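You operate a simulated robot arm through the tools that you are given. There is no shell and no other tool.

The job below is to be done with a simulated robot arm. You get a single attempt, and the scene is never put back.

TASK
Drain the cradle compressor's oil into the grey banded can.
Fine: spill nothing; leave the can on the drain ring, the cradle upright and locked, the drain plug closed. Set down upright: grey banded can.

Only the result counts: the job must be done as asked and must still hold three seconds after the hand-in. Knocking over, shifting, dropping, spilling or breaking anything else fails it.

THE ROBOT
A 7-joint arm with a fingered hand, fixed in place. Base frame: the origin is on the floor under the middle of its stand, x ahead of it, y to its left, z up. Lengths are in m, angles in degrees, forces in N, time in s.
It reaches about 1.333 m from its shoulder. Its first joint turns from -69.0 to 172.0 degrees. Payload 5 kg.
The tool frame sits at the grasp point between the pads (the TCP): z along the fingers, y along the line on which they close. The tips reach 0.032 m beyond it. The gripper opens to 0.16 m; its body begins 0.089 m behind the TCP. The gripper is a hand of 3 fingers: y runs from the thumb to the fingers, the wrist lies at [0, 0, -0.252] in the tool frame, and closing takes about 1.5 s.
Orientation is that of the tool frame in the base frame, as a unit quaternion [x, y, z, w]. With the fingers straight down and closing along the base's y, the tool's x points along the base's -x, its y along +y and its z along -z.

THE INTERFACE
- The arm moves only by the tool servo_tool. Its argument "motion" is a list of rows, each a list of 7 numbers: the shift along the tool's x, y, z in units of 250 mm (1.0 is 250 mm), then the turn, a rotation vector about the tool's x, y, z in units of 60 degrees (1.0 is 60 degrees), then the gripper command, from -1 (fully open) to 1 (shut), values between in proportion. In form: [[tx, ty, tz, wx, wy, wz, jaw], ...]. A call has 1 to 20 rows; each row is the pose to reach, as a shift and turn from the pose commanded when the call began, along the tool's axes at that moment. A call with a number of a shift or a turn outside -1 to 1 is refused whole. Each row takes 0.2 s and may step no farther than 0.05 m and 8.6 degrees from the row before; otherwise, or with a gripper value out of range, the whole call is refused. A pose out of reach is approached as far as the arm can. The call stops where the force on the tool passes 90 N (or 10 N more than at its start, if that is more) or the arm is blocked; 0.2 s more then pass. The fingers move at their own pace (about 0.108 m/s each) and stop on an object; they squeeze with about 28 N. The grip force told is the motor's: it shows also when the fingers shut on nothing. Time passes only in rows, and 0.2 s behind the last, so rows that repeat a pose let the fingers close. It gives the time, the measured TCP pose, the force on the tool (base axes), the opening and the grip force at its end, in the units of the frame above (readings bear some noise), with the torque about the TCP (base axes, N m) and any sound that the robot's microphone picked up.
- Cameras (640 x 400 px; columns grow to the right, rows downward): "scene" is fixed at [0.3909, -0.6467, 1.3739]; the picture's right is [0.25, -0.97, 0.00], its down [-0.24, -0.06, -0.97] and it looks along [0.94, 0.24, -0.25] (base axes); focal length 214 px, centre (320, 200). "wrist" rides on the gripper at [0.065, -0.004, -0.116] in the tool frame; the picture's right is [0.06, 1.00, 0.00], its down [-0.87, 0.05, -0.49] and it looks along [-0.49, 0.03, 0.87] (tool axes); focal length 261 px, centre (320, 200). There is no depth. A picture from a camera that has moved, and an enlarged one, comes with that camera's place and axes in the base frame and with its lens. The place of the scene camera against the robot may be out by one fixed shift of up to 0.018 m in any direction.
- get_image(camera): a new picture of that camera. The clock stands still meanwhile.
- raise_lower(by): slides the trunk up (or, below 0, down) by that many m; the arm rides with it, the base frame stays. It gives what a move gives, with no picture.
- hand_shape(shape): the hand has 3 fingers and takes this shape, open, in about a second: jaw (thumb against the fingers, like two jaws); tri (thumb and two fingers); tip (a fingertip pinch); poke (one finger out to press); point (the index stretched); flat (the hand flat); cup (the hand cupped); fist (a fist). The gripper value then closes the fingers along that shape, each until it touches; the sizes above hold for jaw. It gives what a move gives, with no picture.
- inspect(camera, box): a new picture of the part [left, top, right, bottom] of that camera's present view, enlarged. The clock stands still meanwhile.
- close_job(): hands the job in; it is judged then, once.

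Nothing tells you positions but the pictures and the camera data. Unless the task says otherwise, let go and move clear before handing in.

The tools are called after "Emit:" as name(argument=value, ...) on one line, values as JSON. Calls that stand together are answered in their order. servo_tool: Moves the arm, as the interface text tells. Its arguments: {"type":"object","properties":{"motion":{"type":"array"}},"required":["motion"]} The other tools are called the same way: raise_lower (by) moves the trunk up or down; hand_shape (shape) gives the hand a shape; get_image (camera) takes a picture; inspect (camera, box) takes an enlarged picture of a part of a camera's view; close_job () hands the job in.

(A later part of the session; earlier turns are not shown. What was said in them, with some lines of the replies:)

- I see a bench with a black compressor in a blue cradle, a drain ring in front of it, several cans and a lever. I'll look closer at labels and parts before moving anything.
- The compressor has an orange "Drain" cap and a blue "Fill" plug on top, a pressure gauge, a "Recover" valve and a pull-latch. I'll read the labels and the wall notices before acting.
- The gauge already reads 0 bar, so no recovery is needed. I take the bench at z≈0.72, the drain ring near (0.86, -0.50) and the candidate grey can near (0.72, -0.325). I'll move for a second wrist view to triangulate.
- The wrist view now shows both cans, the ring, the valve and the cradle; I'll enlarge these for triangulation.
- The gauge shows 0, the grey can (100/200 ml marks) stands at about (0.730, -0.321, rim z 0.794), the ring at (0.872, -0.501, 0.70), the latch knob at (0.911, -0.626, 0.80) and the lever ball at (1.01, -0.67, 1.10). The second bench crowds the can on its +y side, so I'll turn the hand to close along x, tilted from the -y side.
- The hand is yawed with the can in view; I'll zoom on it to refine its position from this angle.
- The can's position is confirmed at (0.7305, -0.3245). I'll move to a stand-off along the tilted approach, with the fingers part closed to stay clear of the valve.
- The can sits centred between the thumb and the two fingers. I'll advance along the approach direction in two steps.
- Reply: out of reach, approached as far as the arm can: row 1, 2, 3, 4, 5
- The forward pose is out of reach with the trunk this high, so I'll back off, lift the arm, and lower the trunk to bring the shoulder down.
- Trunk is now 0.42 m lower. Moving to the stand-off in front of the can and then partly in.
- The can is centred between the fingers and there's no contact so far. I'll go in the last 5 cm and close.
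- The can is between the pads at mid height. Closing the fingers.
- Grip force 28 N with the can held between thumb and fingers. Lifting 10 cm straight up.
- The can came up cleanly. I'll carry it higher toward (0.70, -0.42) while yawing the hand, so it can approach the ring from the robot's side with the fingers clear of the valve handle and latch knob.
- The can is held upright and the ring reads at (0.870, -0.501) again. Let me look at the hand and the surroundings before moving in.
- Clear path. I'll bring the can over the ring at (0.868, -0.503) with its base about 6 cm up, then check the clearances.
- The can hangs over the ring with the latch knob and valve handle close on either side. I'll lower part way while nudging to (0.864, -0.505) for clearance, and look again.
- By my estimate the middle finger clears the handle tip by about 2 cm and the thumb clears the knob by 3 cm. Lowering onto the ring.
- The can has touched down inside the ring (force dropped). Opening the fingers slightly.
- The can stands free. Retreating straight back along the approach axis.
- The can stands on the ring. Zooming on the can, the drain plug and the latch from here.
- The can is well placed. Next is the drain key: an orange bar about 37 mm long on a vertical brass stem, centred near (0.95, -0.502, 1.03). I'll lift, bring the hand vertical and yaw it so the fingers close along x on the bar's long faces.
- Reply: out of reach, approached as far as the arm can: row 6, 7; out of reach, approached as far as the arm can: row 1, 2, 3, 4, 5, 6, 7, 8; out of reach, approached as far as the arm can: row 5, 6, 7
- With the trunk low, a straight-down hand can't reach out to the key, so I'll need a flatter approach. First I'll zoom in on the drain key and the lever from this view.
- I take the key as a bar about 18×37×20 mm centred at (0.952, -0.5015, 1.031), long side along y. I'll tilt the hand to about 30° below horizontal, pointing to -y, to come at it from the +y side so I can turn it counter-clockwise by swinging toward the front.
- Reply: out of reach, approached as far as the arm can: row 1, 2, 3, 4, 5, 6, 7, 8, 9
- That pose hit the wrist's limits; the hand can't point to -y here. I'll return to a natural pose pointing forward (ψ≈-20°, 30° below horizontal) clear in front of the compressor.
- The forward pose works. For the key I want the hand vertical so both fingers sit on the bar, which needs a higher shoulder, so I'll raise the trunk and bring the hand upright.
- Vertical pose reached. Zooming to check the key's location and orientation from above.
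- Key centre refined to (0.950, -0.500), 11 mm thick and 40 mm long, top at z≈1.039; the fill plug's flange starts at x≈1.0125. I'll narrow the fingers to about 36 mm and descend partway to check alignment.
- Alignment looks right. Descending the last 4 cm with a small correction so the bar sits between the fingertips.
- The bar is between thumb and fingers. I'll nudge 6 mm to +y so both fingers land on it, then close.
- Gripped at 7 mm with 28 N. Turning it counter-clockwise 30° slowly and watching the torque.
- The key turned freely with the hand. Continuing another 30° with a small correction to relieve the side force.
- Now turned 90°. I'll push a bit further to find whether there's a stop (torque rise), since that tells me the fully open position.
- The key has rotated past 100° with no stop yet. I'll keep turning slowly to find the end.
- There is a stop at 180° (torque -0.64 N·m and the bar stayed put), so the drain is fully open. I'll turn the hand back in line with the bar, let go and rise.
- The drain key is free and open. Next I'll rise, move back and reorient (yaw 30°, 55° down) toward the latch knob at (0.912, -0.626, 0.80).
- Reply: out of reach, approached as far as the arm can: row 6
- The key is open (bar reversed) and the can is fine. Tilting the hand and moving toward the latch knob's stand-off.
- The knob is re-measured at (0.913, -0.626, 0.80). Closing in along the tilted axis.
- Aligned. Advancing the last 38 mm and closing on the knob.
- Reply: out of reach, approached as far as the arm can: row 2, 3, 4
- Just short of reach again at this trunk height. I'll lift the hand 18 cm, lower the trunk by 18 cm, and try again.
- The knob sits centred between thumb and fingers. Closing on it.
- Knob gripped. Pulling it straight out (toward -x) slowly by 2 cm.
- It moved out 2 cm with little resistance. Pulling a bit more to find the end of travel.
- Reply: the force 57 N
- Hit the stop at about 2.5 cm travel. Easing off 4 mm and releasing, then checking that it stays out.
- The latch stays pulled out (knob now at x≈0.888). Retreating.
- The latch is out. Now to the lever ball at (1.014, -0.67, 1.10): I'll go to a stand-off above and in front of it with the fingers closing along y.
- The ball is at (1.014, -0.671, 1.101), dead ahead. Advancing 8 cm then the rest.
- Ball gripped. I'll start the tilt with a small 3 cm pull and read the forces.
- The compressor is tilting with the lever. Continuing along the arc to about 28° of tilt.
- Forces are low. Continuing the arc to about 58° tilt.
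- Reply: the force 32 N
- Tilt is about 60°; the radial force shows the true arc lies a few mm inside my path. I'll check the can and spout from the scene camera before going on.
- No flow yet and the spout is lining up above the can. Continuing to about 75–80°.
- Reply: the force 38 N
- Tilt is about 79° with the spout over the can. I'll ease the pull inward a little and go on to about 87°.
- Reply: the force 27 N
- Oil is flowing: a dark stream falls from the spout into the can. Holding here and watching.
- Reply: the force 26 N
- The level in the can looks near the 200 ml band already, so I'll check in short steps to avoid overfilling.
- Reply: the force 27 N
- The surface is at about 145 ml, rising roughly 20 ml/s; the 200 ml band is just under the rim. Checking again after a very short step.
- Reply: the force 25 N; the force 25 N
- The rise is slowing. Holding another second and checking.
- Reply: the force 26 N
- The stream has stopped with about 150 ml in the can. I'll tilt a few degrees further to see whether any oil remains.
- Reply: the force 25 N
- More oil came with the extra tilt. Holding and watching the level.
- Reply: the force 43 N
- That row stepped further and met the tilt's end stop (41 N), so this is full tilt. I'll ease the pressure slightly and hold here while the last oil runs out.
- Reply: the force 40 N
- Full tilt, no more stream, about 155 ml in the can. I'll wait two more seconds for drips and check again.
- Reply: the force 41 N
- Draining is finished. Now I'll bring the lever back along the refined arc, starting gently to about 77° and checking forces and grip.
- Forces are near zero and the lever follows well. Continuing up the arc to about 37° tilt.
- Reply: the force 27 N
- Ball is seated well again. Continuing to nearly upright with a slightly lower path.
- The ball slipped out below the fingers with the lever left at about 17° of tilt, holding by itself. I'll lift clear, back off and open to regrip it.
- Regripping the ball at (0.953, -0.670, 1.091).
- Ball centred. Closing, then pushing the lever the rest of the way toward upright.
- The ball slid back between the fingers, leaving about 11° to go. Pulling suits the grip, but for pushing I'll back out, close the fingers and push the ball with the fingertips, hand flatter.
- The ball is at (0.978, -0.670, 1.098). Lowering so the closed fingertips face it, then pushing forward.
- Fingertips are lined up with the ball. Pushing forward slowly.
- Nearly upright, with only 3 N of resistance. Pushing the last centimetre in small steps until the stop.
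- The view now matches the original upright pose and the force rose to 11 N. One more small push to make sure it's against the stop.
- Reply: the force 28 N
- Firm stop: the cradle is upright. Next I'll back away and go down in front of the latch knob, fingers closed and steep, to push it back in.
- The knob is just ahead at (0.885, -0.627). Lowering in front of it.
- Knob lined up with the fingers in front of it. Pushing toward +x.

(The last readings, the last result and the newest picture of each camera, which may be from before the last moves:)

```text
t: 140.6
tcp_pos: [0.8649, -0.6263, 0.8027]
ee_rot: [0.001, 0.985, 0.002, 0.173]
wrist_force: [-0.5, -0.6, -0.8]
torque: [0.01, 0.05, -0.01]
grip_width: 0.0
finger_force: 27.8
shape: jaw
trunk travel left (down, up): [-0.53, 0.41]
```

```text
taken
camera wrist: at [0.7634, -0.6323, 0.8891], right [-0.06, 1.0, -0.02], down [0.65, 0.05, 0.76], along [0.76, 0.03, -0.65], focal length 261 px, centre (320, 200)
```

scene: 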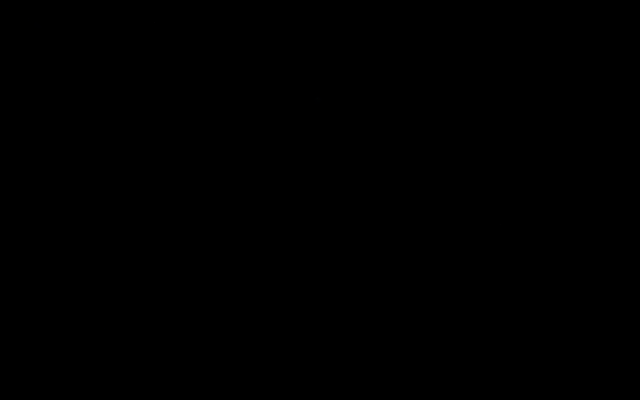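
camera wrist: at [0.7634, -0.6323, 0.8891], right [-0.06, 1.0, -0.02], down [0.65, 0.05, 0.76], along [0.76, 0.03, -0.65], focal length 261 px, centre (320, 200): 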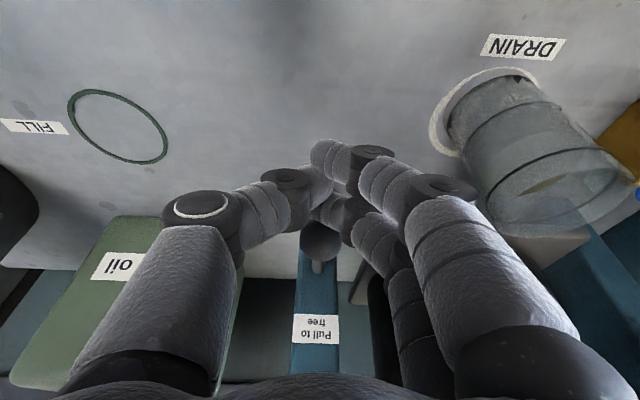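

The knob has moved to x≈0.907 (home is ~0.913). Pushing the last bit until the force rises.

Emit:
servo_tool(motion=[[-0.015, 0, 0.005, 0, 0, 0, 1], [-0.03, 0, 0.011, 0, 0, 0, 1], [-0.03, 0, 0.011, 0, 0, 0, 1]])

Emit:
get_image(camera="wrist")

```text
t: 141.4
tcp_pos: [0.8713, -0.6277, 0.8022]
ee_rot: [0.001, 0.985, 0.002, 0.173]
wrist_force: [-0.8, 0.2, -0.6]
torque: [-0.02, 0.03, 0.02]
grip_width: 0.0001
finger_force: 28.9
shape: jaw
trunk travel left (down, up): [-0.53, 0.41]
```

```text
taken
camera wrist: at [0.7718, -0.6322, 0.8888], right [-0.06, 1.0, -0.02], down [0.65, 0.05, 0.76], along [0.76, 0.03, -0.65], focal length 261 px, centre (320, 200)
```

wrist: 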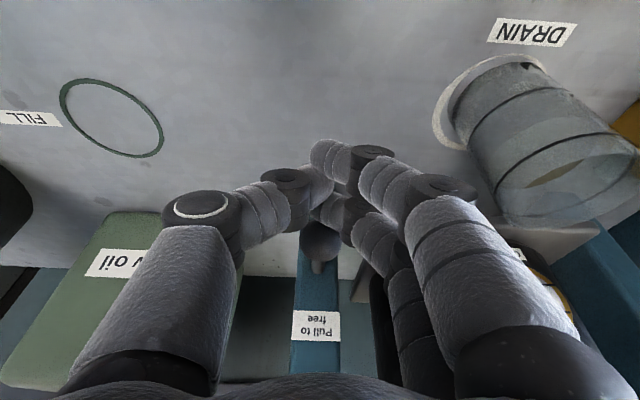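

Emit:
servo_tool(motion=[[-0.011, 0, 0.004, 0, 0, 0, 1], [-0.022, 0, 0.008, 0, 0, 0, 1], [-0.022, 0, 0.008, 0, 0, 0, 1]])

Emit:
get_image(camera="wrist")

```text
t: 142.2
tcp_pos: [0.8752, -0.6286, 0.8029]
ee_rot: [0.003, 0.985, 0.001, 0.171]
wrist_force: [-24.6, 4.7, -6.2]
torque: [0.0, 0.32, 0.28]
grip_width: 0.0
finger_force: 27.7
shape: jaw
trunk travel left (down, up): [-0.53, 0.41]
```

```text
taken
camera wrist: at [0.7751, -0.633, 0.889], right [-0.06, 1.0, -0.02], down [0.65, 0.05, 0.76], along [0.76, 0.03, -0.65], focal length 261 px, centre (320, 200)
```

wrist: 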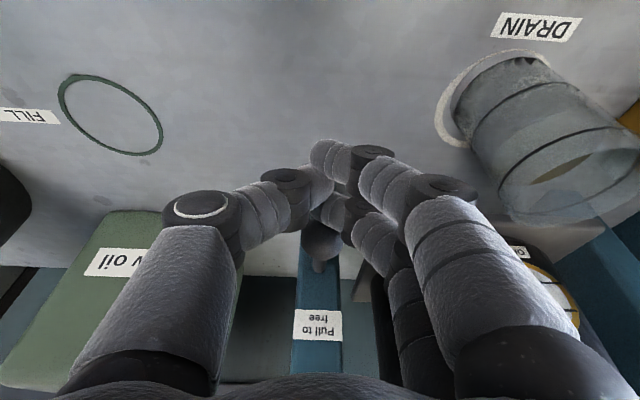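

Force rose to 25 N, so the latch is home. I'll back off and lift to verify it visually.

Emit:
servo_tool(motion=[[0.075, 0, -0.028, 0, 0, 0, 1], [0.15, 0, -0.055, 0, 0, 0, 1], [0.1, 0, -0.2, 0, 0, 0, 1], [0.05, 0, -0.34, 0, 0, 0, 1], [0, 0, -0.48, 0, 0, 0, 1], [-0.055, 0, -0.619, 0, 0, 0, 1], [-0.055, 0, -0.619, 0, 0, 0, 1]])

Emit:
get_image(camera="wrist")

Emit:
get_image(camera="scene")

```text
t: 143.8
tcp_pos: [0.8395, -0.6301, 0.9532]
ee_rot: [0.002, 0.985, 0.002, 0.172]
wrist_force: [0.3, -0.2, 0.8]
torque: [-0.03, -0.01, -0.02]
grip_width: 0.0001
finger_force: 27.9
shape: jaw
trunk travel left (down, up): [-0.53, 0.41]
```

```text
taken
camera wrist: at [0.7385, -0.6346, 1.0399], right [-0.06, 1.0, -0.02], down [0.65, 0.05, 0.76], along [0.76, 0.03, -0.65], focal length 261 px, centre (320, 200)
```

wrist: 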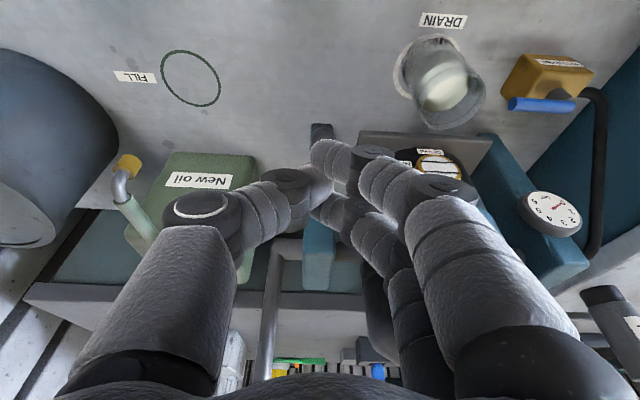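

```text
taken
```

scene: 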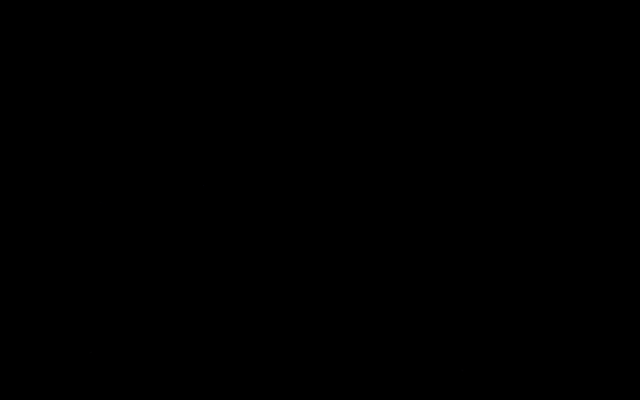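

Sight glass is empty and the latch was seated. Now I'll raise the trunk again and reorient the hand vertical at ψ=90° for closing the drain key.

Emit:
raise_lower(by=0.17)

Emit:
servo_tool(motion=[[0.018, 0.06, -0.039, 0, 0.083, 0, 0.8], [0.036, 0.12, -0.077, 0, 0.167, 0, 0.55], [0.054, 0.18, -0.116, 0, 0.25, 0, 0.55], [0.072, 0.24, -0.154, 0, 0.333, 0, 0.55], [0.072, 0.24, -0.154, 0, 0.333, 0, 0.55]])

Emit:
servo_tool(motion=[[0, 0, 0, 0, 0, -0.125, 0.55], [0, 0, 0, 0, 0, -0.25, 0.55], [0, 0, 0, 0, 0, -0.375, 0.55], [0, 0, 0, 0, 0, -0.5, 0.55], [0, 0, 0, 0, 0, -0.625, 0.55], [0, 0, 0, 0, 0, -0.75, 0.55], [0, 0, 0, 0, 0, -0.875, 0.55], [0, 0, 0, 0, 0, -1, 0.55]])

Emit:
servo_tool(motion=[[0, 0, 0, 0, 0, -0.125, 0.55], [0, 0, 0, 0, 0, -0.25, 0.55], [0, 0, 0, 0, 0, -0.375, 0.55], [0, 0, 0, 0, 0, -0.5, 0.55], [0, 0, 0, 0, 0, -0.5, 0.55]])

Emit:
get_image(camera="wrist")

Emit:
get_image(camera="scene")

```text
t: 145.7
tcp_pos: [0.8391, -0.6297, 1.1242]
ee_rot: [0.002, 0.985, 0.002, 0.172]
wrist_force: [-0.4, 0.1, -0.4]
torque: [0.01, -0.04, -0.03]
grip_width: 0.0
finger_force: 27.8
shape: jaw
trunk travel left (down, up): [-0.7, 0.24]
```

```text
t: 146.9
tcp_pos: [0.8098, -0.5709, 1.1537]
ee_rot: [0.001, 1.0, 0.003, 0.0]
wrist_force: [-0.8, 0.7, 0.0]
torque: [0.01, -0.03, 0.05]
grip_width: 0.0354
finger_force: 0.0
shape: jaw
trunk travel left (down, up): [-0.7, 0.24]
```

```text
t: 148.7
tcp_pos: [0.8087, -0.5693, 1.1536]
ee_rot: [-0.5, 0.866, 0.002, -0.001]
wrist_force: [0.2, -0.4, -0.7]
torque: [0.0, 0.04, 0.0]
grip_width: 0.0358
finger_force: 0.0
shape: jaw
trunk travel left (down, up): [-0.7, 0.24]
```

```text
t: 149.9
tcp_pos: [0.8099, -0.5684, 1.1535]
ee_rot: [-0.707, 0.708, 0.002, 0.001]
wrist_force: [0.4, 0.7, 0.2]
torque: [-0.01, 0.0, -0.01]
grip_width: 0.0357
finger_force: 0.0
shape: jaw
trunk travel left (down, up): [-0.7, 0.24]
```

```text
taken
camera wrist: at [0.8136, -0.6357, 1.2694], right [-1.0, -0.06, 0.0], down [-0.05, 0.87, 0.49], along [-0.03, 0.49, -0.87], focal length 261 px, centre (320, 200)
```

wrist: 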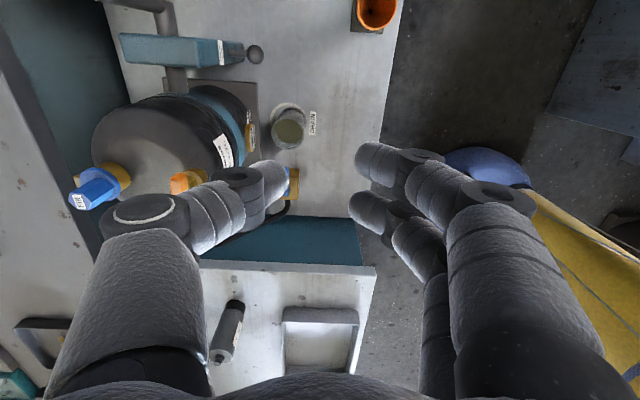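

```text
taken
```

scene: 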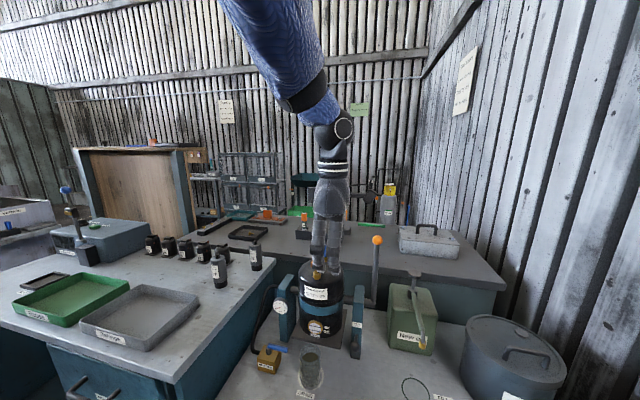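

The latch knob measures x≈0.915 — home. Zooming in to confirm, and to see the key.

Emit:
inspect(camera="wrist", box=[100, 10, 340, 210])

Emit:
inspect(camera="scene", box=[280, 280, 400, 400])

```text
2.00 times, centred on (220, 110) of wrist
camera zoom: at [0.8136, -0.6357, 1.2694], right [-1.0, -0.06, 0.0], down [-0.05, 0.87, 0.49], along [-0.03, 0.49, -0.87], focal length 521 px, centre (520, 380)
```

zoom: 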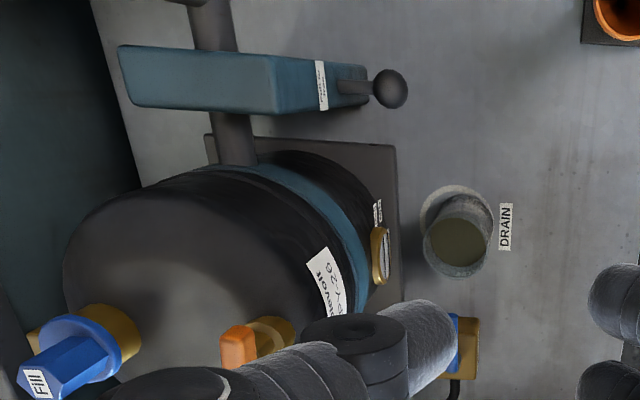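

```text
3.33 times, centred on (340, 340) of scene
camera zoom: at [0.3909, -0.6467, 1.3739], right [0.25, -0.97, 0.0], down [-0.24, -0.06, -0.97], along [0.94, 0.24, -0.25], focal length 715 px, centre (253, -267)
```

zoom: 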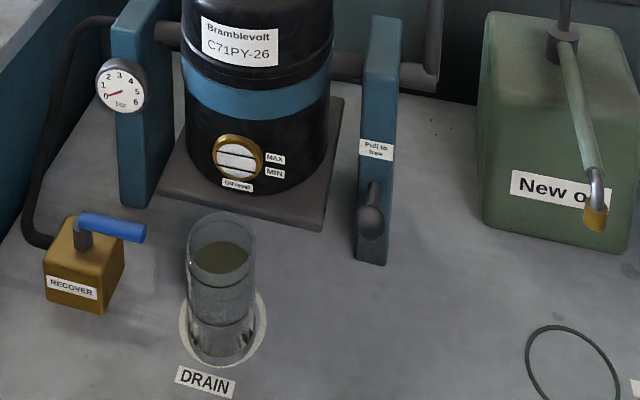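

Latch position matches the start exactly and no spill is visible. Moving over the drain key.

Emit:
servo_tool(motion=[[-0.069, -0.14, -0.002, 0, 0, 0, 0.55], [-0.139, -0.28, -0.003, 0, 0, 0, 0.55], [-0.208, -0.42, -0.005, 0, 0, 0, 0.55], [-0.277, -0.56, -0.006, 0, 0, 0, 0.55], [-0.277, -0.56, -0.006, 0, 0, 0, 0.55]])

Emit:
get_image(camera="wrist")

Emit:
inspect(camera="scene", box=[260, 180, 400, 300])

```text
t: 151.1
tcp_pos: [0.9467, -0.5018, 1.1565]
ee_rot: [-0.706, 0.708, 0.0, 0.003]
wrist_force: [0.0, -0.8, 0.4]
torque: [0.02, -0.03, -0.01]
grip_width: 0.0357
finger_force: 0.1
shape: jaw
trunk travel left (down, up): [-0.7, 0.24]
```

```text
taken
camera wrist: at [0.9508, -0.5665, 1.273], right [-1.0, -0.06, 0.0], down [-0.05, 0.87, 0.5], along [-0.03, 0.49, -0.87], focal length 261 px, centre (320, 200)
```

wrist: 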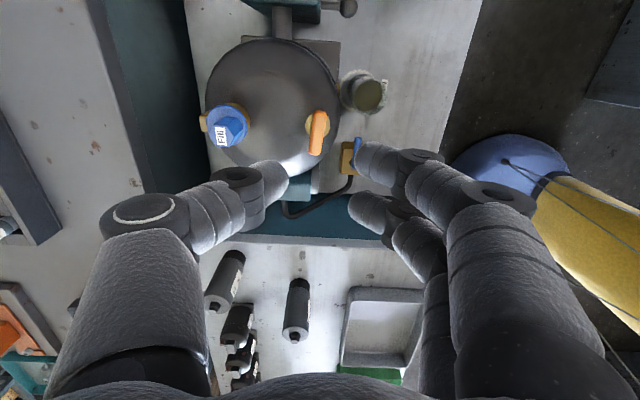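

```text
3.33 times, centred on (330, 240) of scene
camera zoom: at [0.3909, -0.6467, 1.3739], right [0.25, -0.97, 0.0], down [-0.24, -0.06, -0.97], along [0.94, 0.24, -0.25], focal length 715 px, centre (287, 67)
```

zoom: 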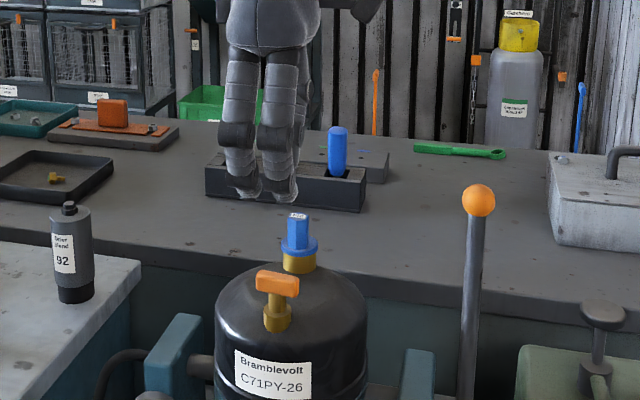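

Emit:
inspect(camera="wrist", box=[270, 80, 370, 180])

```text
4.00 times, centred on (320, 130) of wrist
camera zoom: at [0.9508, -0.5665, 1.273], right [-1.0, -0.06, 0.0], down [-0.05, 0.87, 0.5], along [-0.03, 0.49, -0.87], focal length 1043 px, centre (320, 480)
```

zoom: 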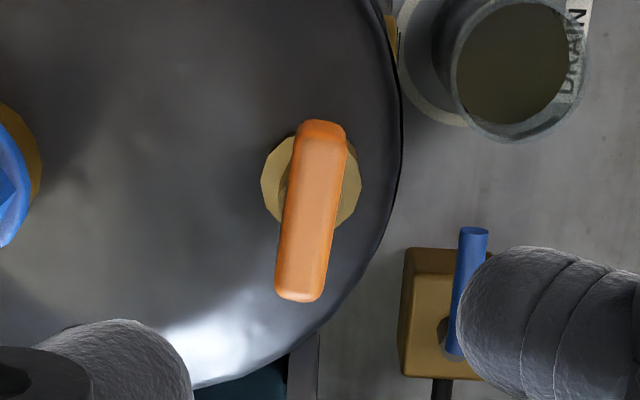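

Key axis at about (0.9495, -0.502); bar is within 5° of where I left it. Descending over it in two steps.

Emit:
servo_tool(motion=[[0, -0.01, 0.08, 0, 0, 0, 0.55], [0, -0.01, 0.16, 0, 0, 0, 0.55], [0, -0.01, 0.24, 0, 0, 0, 0.55], [0, -0.01, 0.24, 0, 0, 0, 0.55]])

Emit:
inspect(camera="wrist", box=[230, 90, 410, 240])

```text
t: 152.1
tcp_pos: [0.9517, -0.5007, 1.0963]
ee_rot: [-0.707, 0.708, 0.002, 0.0]
wrist_force: [-0.6, 0.0, 0.8]
torque: [-0.01, -0.02, 0.02]
grip_width: 0.0357
finger_force: 0.0
shape: jaw
trunk travel left (down, up): [-0.7, 0.24]
```

```text
2.67 times, centred on (320, 165) of wrist
camera zoom: at [0.9546, -0.5668, 1.2117], right [-1.0, -0.06, 0.0], down [-0.05, 0.87, 0.49], along [-0.03, 0.49, -0.87], focal length 695 px, centre (320, 293)
```

zoom: 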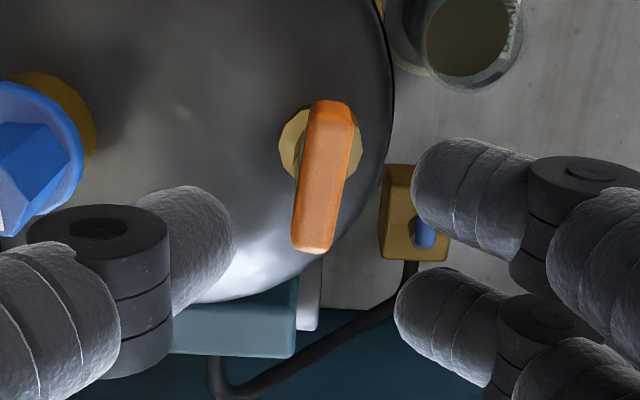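

Emit:
servo_tool(motion=[[0, 0.005, 0.04, 0, 0, 0, 0.55], [0, 0.005, 0.08, 0, 0, 0, 0.55], [0, 0.005, 0.12, 0, 0, 0, 0.55], [0, 0.005, 0.165, 0, 0, 0, 0.55], [0, 0.005, 0.165, 0, 0, 0, 0.55]])

Emit:
inspect(camera="wrist", box=[230, 90, 410, 240])

```text
t: 153.3
tcp_pos: [0.9515, -0.5009, 1.0545]
ee_rot: [-0.706, 0.708, 0.003, 0.001]
wrist_force: [0.2, -1.3, 0.5]
torque: [0.0, 0.01, 0.03]
grip_width: 0.0357
finger_force: 0.2
shape: jaw
trunk travel left (down, up): [-0.7, 0.24]
```

```text
2.67 times, centred on (320, 165) of wrist
camera zoom: at [0.9548, -0.5668, 1.1695], right [-1.0, -0.06, 0.0], down [-0.05, 0.87, 0.49], along [-0.03, 0.49, -0.87], focal length 695 px, centre (320, 293)
```

zoom: 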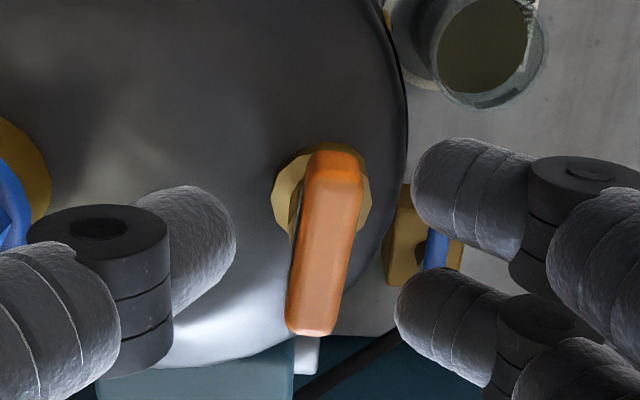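

The bar sits between thumb and fingers. Closing on it.

Emit:
servo_tool(motion=[[0, 0, 0, 0, 0, 0, 0.65], [0, 0, 0, 0, 0, 0, 0.75], [0, 0, 0, 0, 0, 0, 0.85], [0, 0, 0, 0, 0, 0, 1], [0, 0, 0, 0, 0, 0, 1], [0, 0, 0, 0, 0, 0, 1], [0, 0, 0, 0, 0, 0, 1]])

Emit:
inspect(camera="wrist", box=[270, 120, 370, 230])

```text
t: 154.9
tcp_pos: [0.9508, -0.5002, 1.0539]
ee_rot: [-0.707, 0.707, 0.002, 0.001]
wrist_force: [-1.0, 1.0, -2.8]
torque: [0.01, 0.06, 0.02]
grip_width: 0.0072
finger_force: 27.7
shape: jaw
trunk travel left (down, up): [-0.7, 0.24]
```

```text
3.64 times, centred on (320, 175) of wrist
camera zoom: at [0.955, -0.5669, 1.1692], right [-1.0, -0.06, 0.0], down [-0.05, 0.87, 0.49], along [-0.03, 0.49, -0.87], focal length 948 px, centre (320, 291)
```

zoom: 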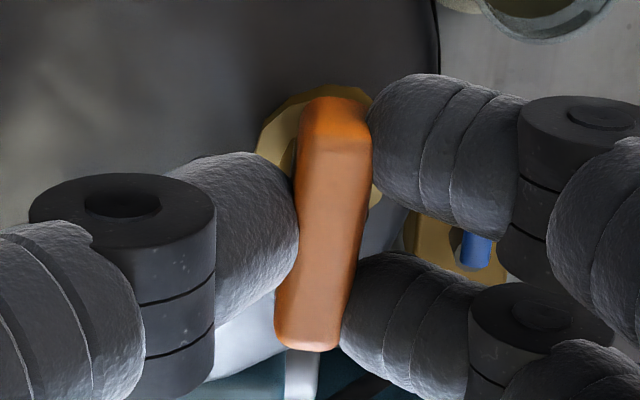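

Gripped. Turning clockwise (closing) 30° at a time.

Emit:
servo_tool(motion=[[0, 0, 0, 0, 0, 0.083, 1], [0, 0, 0, 0, 0, 0.167, 1], [0, 0, 0, 0, 0, 0.25, 1], [0, 0, 0, 0, 0, 0.333, 1], [0, 0, 0, 0, 0, 0.417, 1], [0, 0, 0, 0, 0, 0.5, 1]])

Emit:
inspect(camera="wrist", box=[270, 120, 370, 230])

```text
t: 156.3
tcp_pos: [0.9506, -0.5006, 1.0534]
ee_rot: [-0.498, 0.867, 0.002, 0.0]
wrist_force: [-3.4, -2.7, -5.6]
torque: [-0.01, 0.09, -0.01]
grip_width: 0.0071
finger_force: 27.9
shape: jaw
trunk travel left (down, up): [-0.7, 0.24]
```

```text
3.64 times, centred on (320, 175) of wrist
camera zoom: at [0.9213, -0.5601, 1.1694], right [-0.89, 0.45, 0.0], down [0.39, 0.78, 0.49], along [0.22, 0.44, -0.87], focal length 948 px, centre (320, 291)
```

zoom: 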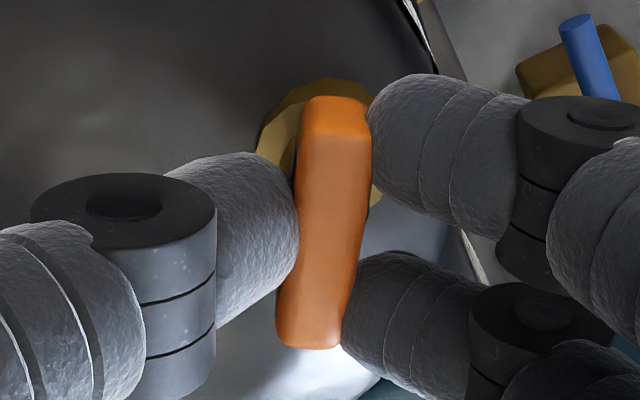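

Emit:
servo_tool(motion=[[0, 0, 0, 0, 0, 0.083, 1], [0, 0, 0, 0, 0, 0.167, 1], [0, 0, 0, 0, 0, 0.25, 1], [0, 0, 0, 0, 0, 0.333, 1], [0, 0, 0, 0, 0, 0.417, 1], [0, 0, 0, 0, 0, 0.5, 1]])

Emit:
inspect(camera="wrist", box=[270, 120, 370, 230])

```text
t: 157.7
tcp_pos: [0.9506, -0.5005, 1.0538]
ee_rot: [-0.256, 0.967, 0.002, 0.0]
wrist_force: [-9.7, -4.6, -7.2]
torque: [-0.06, 0.18, 0.02]
grip_width: 0.0069
finger_force: 28.2
shape: jaw
trunk travel left (down, up): [-0.7, 0.24]
```

```text
3.64 times, centred on (320, 175) of wrist
camera zoom: at [0.8957, -0.5375, 1.1697], right [-0.55, 0.84, 0.0], down [0.73, 0.48, 0.49], along [0.41, 0.27, -0.87], focal length 948 px, centre (320, 291)
```

zoom: 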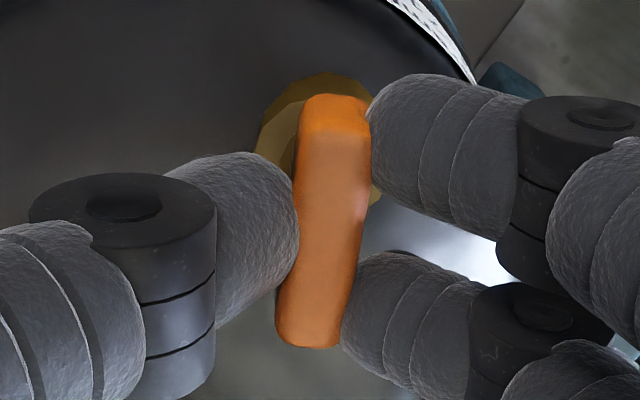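

Emit:
servo_tool(motion=[[0.005, 0.001, 0.003, 0, 0, 0, 1], [0.005, 0.001, 0.003, 0, 0, 0.083, 1], [0.005, 0.001, 0.003, 0, 0, 0.167, 1], [0.005, 0.001, 0.003, 0, 0, 0.25, 1], [0.005, 0.001, 0.003, 0, 0, 0.333, 1], [0.005, 0.001, 0.003, 0, 0, 0.417, 1], [0.005, 0.001, 0.003, 0, 0, 0.5, 1]])

Emit:
inspect(camera="wrist", box=[270, 120, 370, 230])

```text
t: 159.3
tcp_pos: [0.9502, -0.5, 1.0534]
ee_rot: [0.002, 1.0, 0.002, -0.001]
wrist_force: [-6.9, 1.2, -3.1]
torque: [0.06, 0.08, 0.06]
grip_width: 0.0072
finger_force: 28.7
shape: jaw
trunk travel left (down, up): [-0.7, 0.24]
```

```text
3.64 times, centred on (320, 175) of wrist
camera zoom: at [0.8845, -0.5051, 1.1697], right [-0.06, 1.0, 0.0], down [0.87, 0.05, 0.49], along [0.49, 0.03, -0.87], focal length 948 px, centre (320, 291)
```

zoom: 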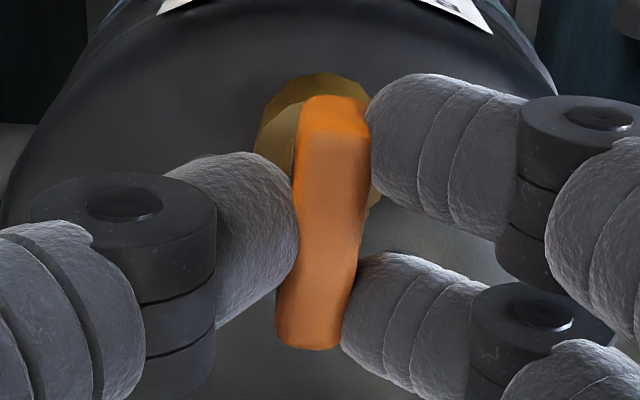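

Halfway (90°), going smoothly. Continuing two more 30° steps.

Emit:
servo_tool(motion=[[0.002, 0, 0.001, 0, 0, 0, 1], [0.002, 0, 0.001, 0, 0, 0.083, 1], [0.002, 0, 0.001, 0, 0, 0.167, 1], [0.002, 0, 0.001, 0, 0, 0.25, 1], [0.002, 0, 0.001, 0, 0, 0.333, 1], [0.002, 0, 0.001, 0, 0, 0.417, 1], [0.002, 0, 0.001, 0, 0, 0.5, 1]])

Emit:
servo_tool(motion=[[0, 0, 0, 0, 0, 0.083, 1], [0, 0, 0, 0, 0, 0.167, 1], [0, 0, 0, 0, 0, 0.25, 1], [0, 0, 0, 0, 0, 0.333, 1], [0, 0, 0, 0, 0, 0.417, 1], [0, 0, 0, 0, 0, 0.5, 1]])

Emit:
inspect(camera="wrist", box=[270, 120, 370, 230])

Emit:
inspect(camera="scene", box=[280, 210, 360, 290])

```text
t: 160.9
tcp_pos: [0.95, -0.4997, 1.0536]
ee_rot: [0.26, 0.966, 0.001, -0.001]
wrist_force: [-5.0, 8.3, -4.8]
torque: [0.21, 0.09, -0.01]
grip_width: 0.007
finger_force: 28.0
shape: jaw
trunk travel left (down, up): [-0.7, 0.24]
```

```text
t: 162.3
tcp_pos: [0.9494, -0.499, 1.0536]
ee_rot: [0.501, 0.865, 0.001, -0.002]
wrist_force: [-3.0, 9.9, -1.4]
torque: [0.23, 0.02, 0.02]
grip_width: 0.0071
finger_force: 27.6
shape: jaw
trunk travel left (down, up): [-0.7, 0.24]
```

```text
3.64 times, centred on (320, 175) of wrist
camera zoom: at [0.9136, -0.4458, 1.1697], right [0.84, 0.55, 0.0], down [0.48, -0.73, 0.49], along [0.27, -0.41, -0.87], focal length 948 px, centre (320, 291)
```

zoom: 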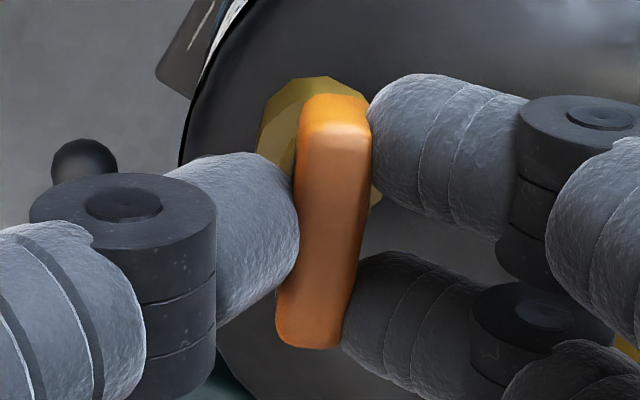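

```text
5.00 times, centred on (320, 250) of scene
camera zoom: at [0.3909, -0.6467, 1.3739], right [0.25, -0.97, 0.0], down [-0.24, -0.06, -0.97], along [0.94, 0.24, -0.25], focal length 1072 px, centre (320, -50)
```

zoom: 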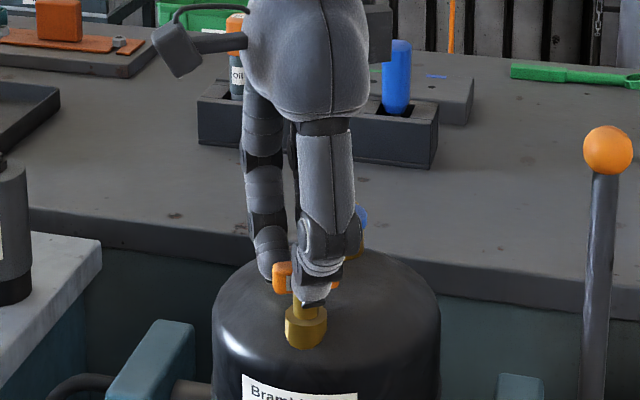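

About 25° left. Turning to ψ=-90° and slightly past, watching for the closed stop.

Emit:
servo_tool(motion=[[0, 0.003, 0, 0, 0, 0.083, 1], [0, 0.003, 0, 0, 0, 0.167, 1], [0, 0.003, 0, 0, 0, 0.25, 1], [0, 0.003, 0, 0, 0, 0.333, 1], [0, 0.003, 0, 0, 0, 0.417, 1], [0, 0.003, 0, 0, 0, 0.5, 1]])

Emit:
inspect(camera="wrist", box=[270, 120, 370, 230])

Emit:
inspect(camera="scene", box=[280, 210, 360, 290])

```text
t: 163.7
tcp_pos: [0.9492, -0.4995, 1.0534]
ee_rot: [0.709, 0.706, 0.002, -0.002]
wrist_force: [-3.3, 9.7, -0.2]
torque: [0.12, 0.06, 0.22]
grip_width: 0.0068
finger_force: 27.8
shape: jaw
trunk travel left (down, up): [-0.7, 0.24]
```

```text
3.64 times, centred on (320, 175) of wrist
camera zoom: at [0.9463, -0.4348, 1.1697], right [1.0, 0.06, 0.0], down [0.05, -0.87, 0.49], along [0.03, -0.49, -0.87], focal length 948 px, centre (320, 291)
```

zoom: 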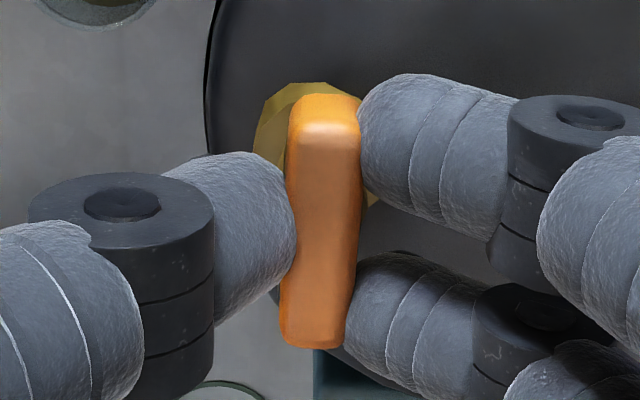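

```text
5.00 times, centred on (320, 250) of scene
camera zoom: at [0.3909, -0.6467, 1.3739], right [0.25, -0.97, 0.0], down [-0.24, -0.06, -0.97], along [0.94, 0.24, -0.25], focal length 1072 px, centre (320, -50)
```

zoom: 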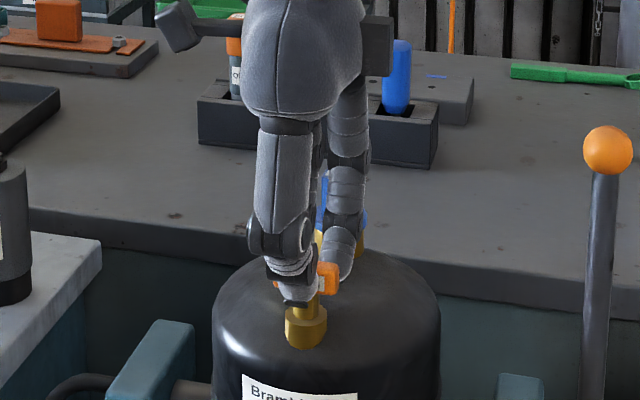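

Torque is rising (0.22 N·m) as it meets the closed stop. A few more degrees to seat it firmly.

Emit:
servo_tool(motion=[[0, 0, 0, 0, 0, 0.05, 1], [0, 0, 0, 0, 0, 0.1, 1], [0, 0, 0, 0, 0, 0.15, 1], [0, 0, 0, 0, 0, 0.15, 1]])

Emit:
inspect(camera="wrist", box=[270, 120, 370, 230])

```text
t: 164.7
tcp_pos: [0.9496, -0.4994, 1.0544]
ee_rot: [0.761, 0.648, 0.001, -0.002]
wrist_force: [0.7, 7.5, 2.0]
torque: [0.02, -0.09, 0.52]
grip_width: 0.007
finger_force: 28.2
shape: jaw
trunk travel left (down, up): [-0.7, 0.24]
```

```text
3.64 times, centred on (320, 175) of wrist
camera zoom: at [0.9565, -0.4351, 1.1697], right [1.0, -0.1, 0.0], down [-0.08, -0.87, 0.49], along [-0.05, -0.49, -0.87], focal length 948 px, centre (320, 291)
```

zoom: 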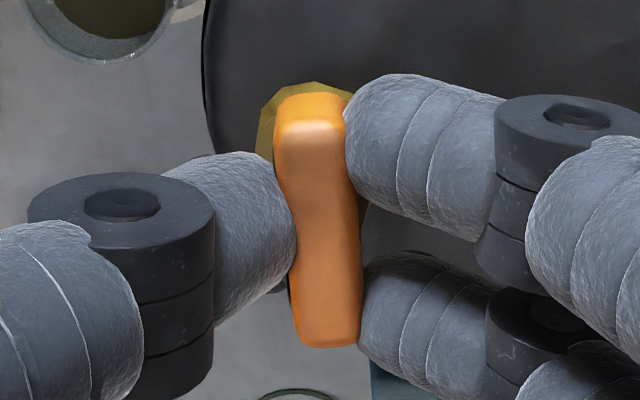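

The key is firmly against its closed stop (0.52 N·m). I'll open right here, without turning back, and rise straight up.

Emit:
servo_tool(motion=[[0, 0, 0, 0, 0, 0, 0.85], [0, 0, 0, 0, 0, 0, 0.7], [0, 0, 0, 0, 0, 0, 0.6], [0, 0, 0, 0, 0, 0, 0.6]])

Emit:
inspect(camera="wrist", box=[230, 90, 410, 240])

```text
t: 165.7
tcp_pos: [0.9496, -0.5002, 1.0528]
ee_rot: [0.761, 0.649, 0.0, -0.001]
wrist_force: [0.3, -0.1, 0.9]
torque: [-0.03, -0.01, 0.0]
grip_width: 0.0315
finger_force: 0.1
shape: jaw
trunk travel left (down, up): [-0.7, 0.24]
```

```text
2.67 times, centred on (320, 165) of wrist
camera zoom: at [0.9564, -0.4362, 1.1688], right [1.0, -0.1, 0.0], down [-0.08, -0.87, 0.49], along [-0.05, -0.49, -0.87], focal length 695 px, centre (320, 293)
```

zoom: 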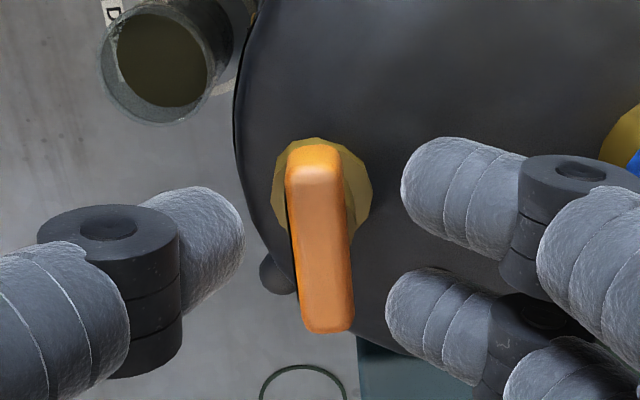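

The bar is aligned with its original closed direction (within ~1°). Rising clear.

Emit:
servo_tool(motion=[[0, 0, -0.08, 0, 0, 0, 0.6], [0, 0, -0.16, 0, 0, 0, 0.6], [0, 0, -0.26, 0, 0, 0, 0.6], [0, 0, -0.36, 0, 0, 0, 0.6], [0, 0, -0.44, 0, 0, 0, 0.6], [0, 0, -0.44, 0, 0, 0, 0.6]])

Emit:
get_image(camera="wrist")

Emit:
inspect(camera="scene", box=[260, 200, 400, 340])

```text
t: 167.1
tcp_pos: [0.9474, -0.5013, 1.1625]
ee_rot: [0.761, 0.649, 0.004, -0.001]
wrist_force: [0.0, -0.3, -0.4]
torque: [-0.04, 0.0, 0.01]
grip_width: 0.0315
finger_force: 0.0
shape: jaw
trunk travel left (down, up): [-0.7, 0.24]
```

```text
taken
camera wrist: at [0.9543, -0.4381, 1.2782], right [1.0, -0.1, 0.0], down [-0.09, -0.87, 0.49], along [-0.04, -0.49, -0.87], focal length 261 px, centre (320, 200)
```

wrist: 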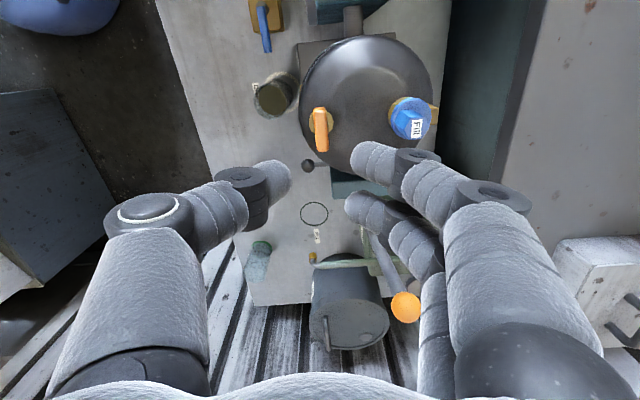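

```text
2.86 times, centred on (330, 270) of scene
camera zoom: at [0.3909, -0.6467, 1.3739], right [0.25, -0.97, 0.0], down [-0.24, -0.06, -0.97], along [0.94, 0.24, -0.25], focal length 613 px, centre (291, 0)
```

zoom: 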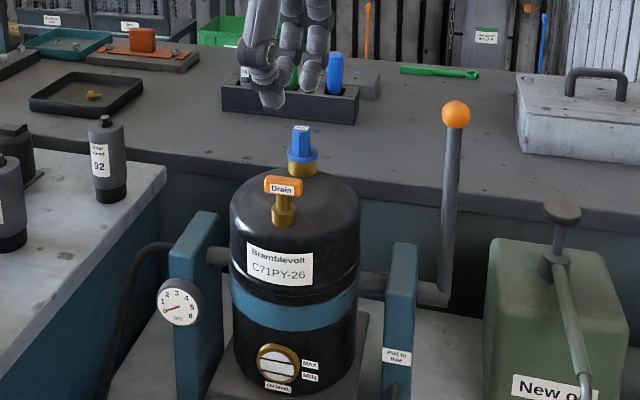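

The "Drain" label faces front again, the key is closed, the compressor upright and the sight glass empty. I'll move the arm well clear and do a final check.

Emit:
servo_tool(motion=[[-0.009, -0.12, -0.1, 0, 0, 0, 0.4], [-0.018, -0.24, -0.2, 0, 0, 0, 0.2], [-0.027, -0.36, -0.3, 0, 0, 0, 0], [-0.036, -0.48, -0.4, 0, 0, 0, 0], [-0.045, -0.6, -0.48, 0, 0, 0, 0], [-0.054, -0.72, -0.54, 0, 0, 0, 0], [-0.063, -0.84, -0.58, 0, 0, 0, 0], [-0.071, -0.96, -0.6, 0, 0, 0, 0], [-0.071, -0.96, -0.6, 0, 0, 0, 0]])

Emit:
get_image(camera="wrist")

Emit:
get_image(camera="scene")

Emit:
inspect(camera="scene", box=[240, 270, 400, 400])

```text
t: 169.1
tcp_pos: [0.7105, -0.4806, 1.3134]
ee_rot: [0.762, 0.648, 0.0, -0.003]
wrist_force: [-0.7, -0.1, 0.0]
torque: [0.01, 0.03, -0.04]
grip_width: 0.0792
finger_force: 0.0
shape: jaw
trunk travel left (down, up): [-0.7, 0.24]
```

```text
taken
camera wrist: at [0.717, -0.417, 1.4292], right [1.0, -0.1, 0.0], down [-0.08, -0.87, 0.49], along [-0.05, -0.49, -0.87], focal length 261 px, centre (320, 200)
```

wrist: 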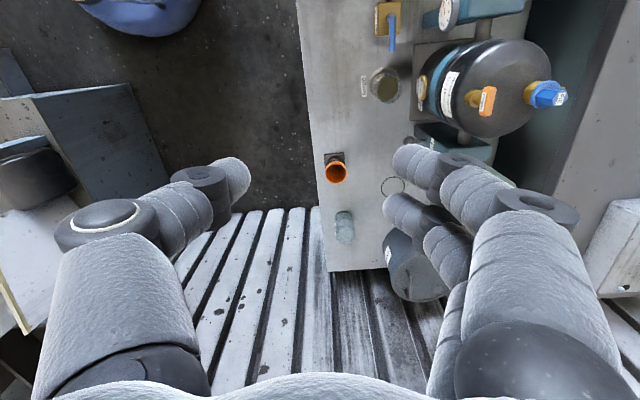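

```text
taken
```

scene: 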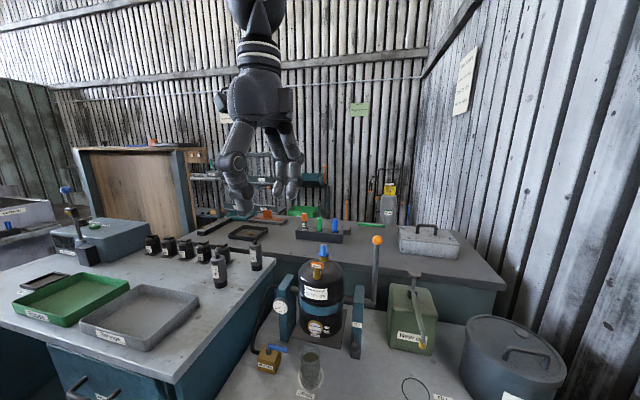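

```text
3.08 times, centred on (320, 335) of scene
camera zoom: at [0.3909, -0.6467, 1.3739], right [0.25, -0.97, 0.0], down [-0.24, -0.06, -0.97], along [0.94, 0.24, -0.25], focal length 660 px, centre (320, -215)
```

zoom: 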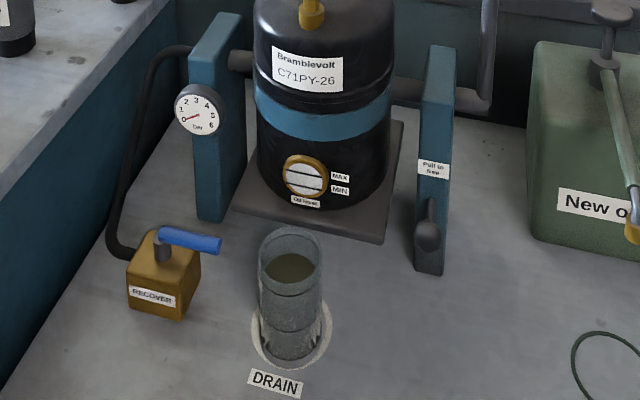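

Everything looks right. As a last check on the latch I'll return to the starting viewpoint and compare the same close-up with the first picture.

Emit:
servo_tool(motion=[[-0.008, -0.036, -0.008, 0, 0, -0.125, -0.2], [-0.015, -0.072, -0.016, 0, 0, -0.25, -0.5], [-0.023, -0.108, -0.023, 0, 0, -0.375, -0.8], [-0.03, -0.144, -0.031, 0, 0, -0.5, -1], [-0.038, -0.18, -0.039, 0, 0, -0.625, -1], [-0.045, -0.216, -0.047, 0, 0, -0.75, -1], [-0.053, -0.252, -0.054, 0, 0, -0.875, -1], [-0.06, -0.288, -0.062, 0, 0, -1, -1]])

Emit:
servo_tool(motion=[[0, 0, 0, 0, 0, -0.13, -1], [0, 0, 0, 0, 0, -0.26, -1], [0, 0, 0, 0, 0, -0.39, -1], [0, 0, 0, 0, 0, -0.52, -1], [0, 0, 0, 0, 0, -0.65, -1], [0, 0, 0, 0, 0, -0.65, -1]])

Emit:
get_image(camera="wrist")

Emit:
inspect(camera="wrist", box=[240, 180, 300, 220])

Emit:
inspect(camera="wrist", box=[160, 170, 420, 332])

Emit:
inspect(camera="wrist", box=[270, 130, 350, 185])

```text
t: 170.9
tcp_pos: [0.6357, -0.4839, 1.3301]
ee_rot: [0.334, 0.942, 0.001, -0.001]
wrist_force: [0.3, 0.0, 0.0]
torque: [0.01, 0.03, -0.04]
grip_width: 0.1597
finger_force: 0.1
shape: jaw
trunk travel left (down, up): [-0.7, 0.24]
```

```text
t: 172.3
tcp_pos: [0.6357, -0.484, 1.3298]
ee_rot: [0.001, 1.0, 0.002, -0.001]
wrist_force: [0.2, 1.0, -0.1]
torque: [0.01, 0.0, 0.01]
grip_width: 0.1599
finger_force: 0.1
shape: jaw
trunk travel left (down, up): [-0.7, 0.24]
```

```text
taken
camera wrist: at [0.5714, -0.4883, 1.4456], right [-0.06, 1.0, 0.0], down [0.87, 0.05, 0.49], along [0.49, 0.03, -0.87], focal length 261 px, centre (320, 200)
```

wrist: 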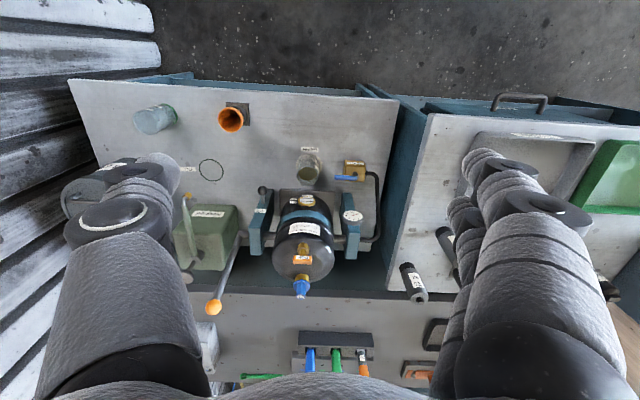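

```text
10.00 times, centred on (270, 200) of wrist
camera zoom: at [0.5714, -0.4883, 1.4456], right [-0.06, 1.0, 0.0], down [0.87, 0.05, 0.49], along [0.49, 0.03, -0.87], focal length 2606 px, centre (820, 200)
```

zoom: 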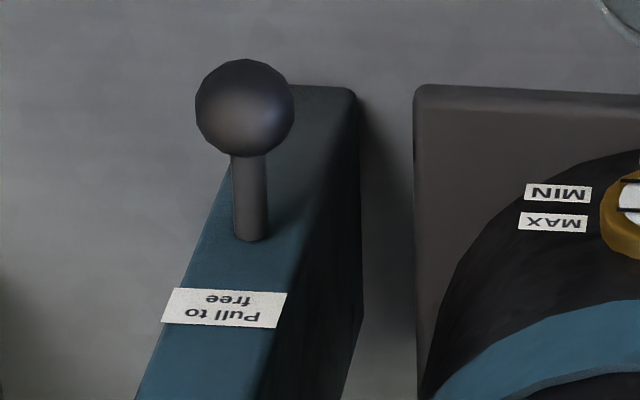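

```text
2.46 times, centred on (290, 251) of wrist
camera zoom: at [0.5714, -0.4883, 1.4456], right [-0.06, 1.0, 0.0], down [0.87, 0.05, 0.49], along [0.49, 0.03, -0.87], focal length 642 px, centre (394, 74)
```

zoom: 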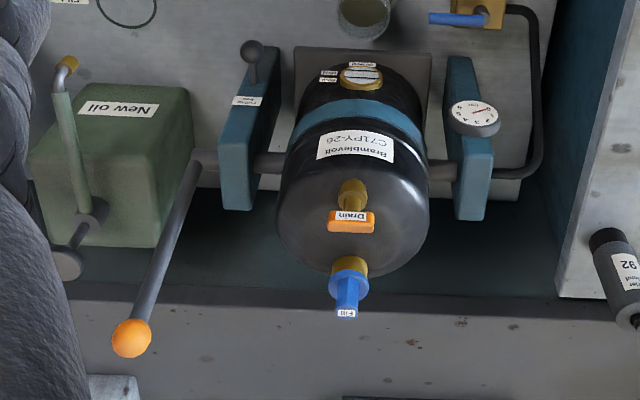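

```text
7.27 times, centred on (310, 158) of wrist
camera zoom: at [0.5714, -0.4883, 1.4456], right [-0.06, 1.0, 0.0], down [0.87, 0.05, 0.49], along [0.49, 0.03, -0.87], focal length 1896 px, centre (393, 509)
```

zoom: 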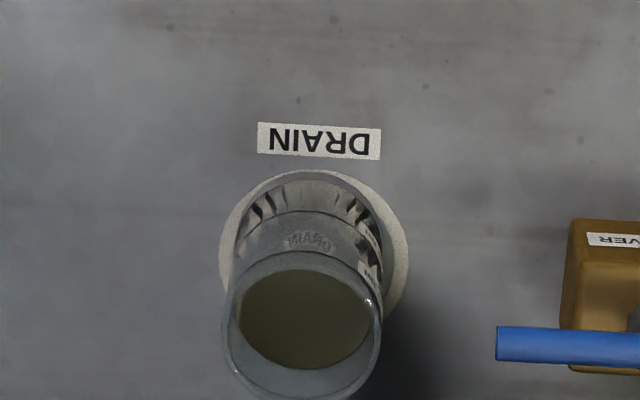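

The latch, footplate and labels line up as in the first picture. The drain key is closed, the oil is in the can on the drain ring, and I see no spill. The arm is clear, so I'm handing in.

Emit:
close_job()

```text
The job is handed in.
```

The compressor's oil is drained into the grey banded can, and the job is handed in; I have no verdict back yet.

- **Oil:** about 155 ml is in the can. I held the compressor at full tilt until the stream stopped, and the sight glass now shows no oil. I saw no spill on the bench.
- **Can:** it stands upright on the drain ring.
- **Cradle:** it is back against its upright stop. The latch is pushed fully in, and a close-up matches its starting position.
- **Drain plug:** it is turned back to its closed stop, with the label facing front as it was at the start.

The lever ball slipped out of my grip twice on the way back up. The cradle held its angle each time. I first re-gripped the ball, then pushed it the rest of the way with closed fingertips. The arm is clear of everything.
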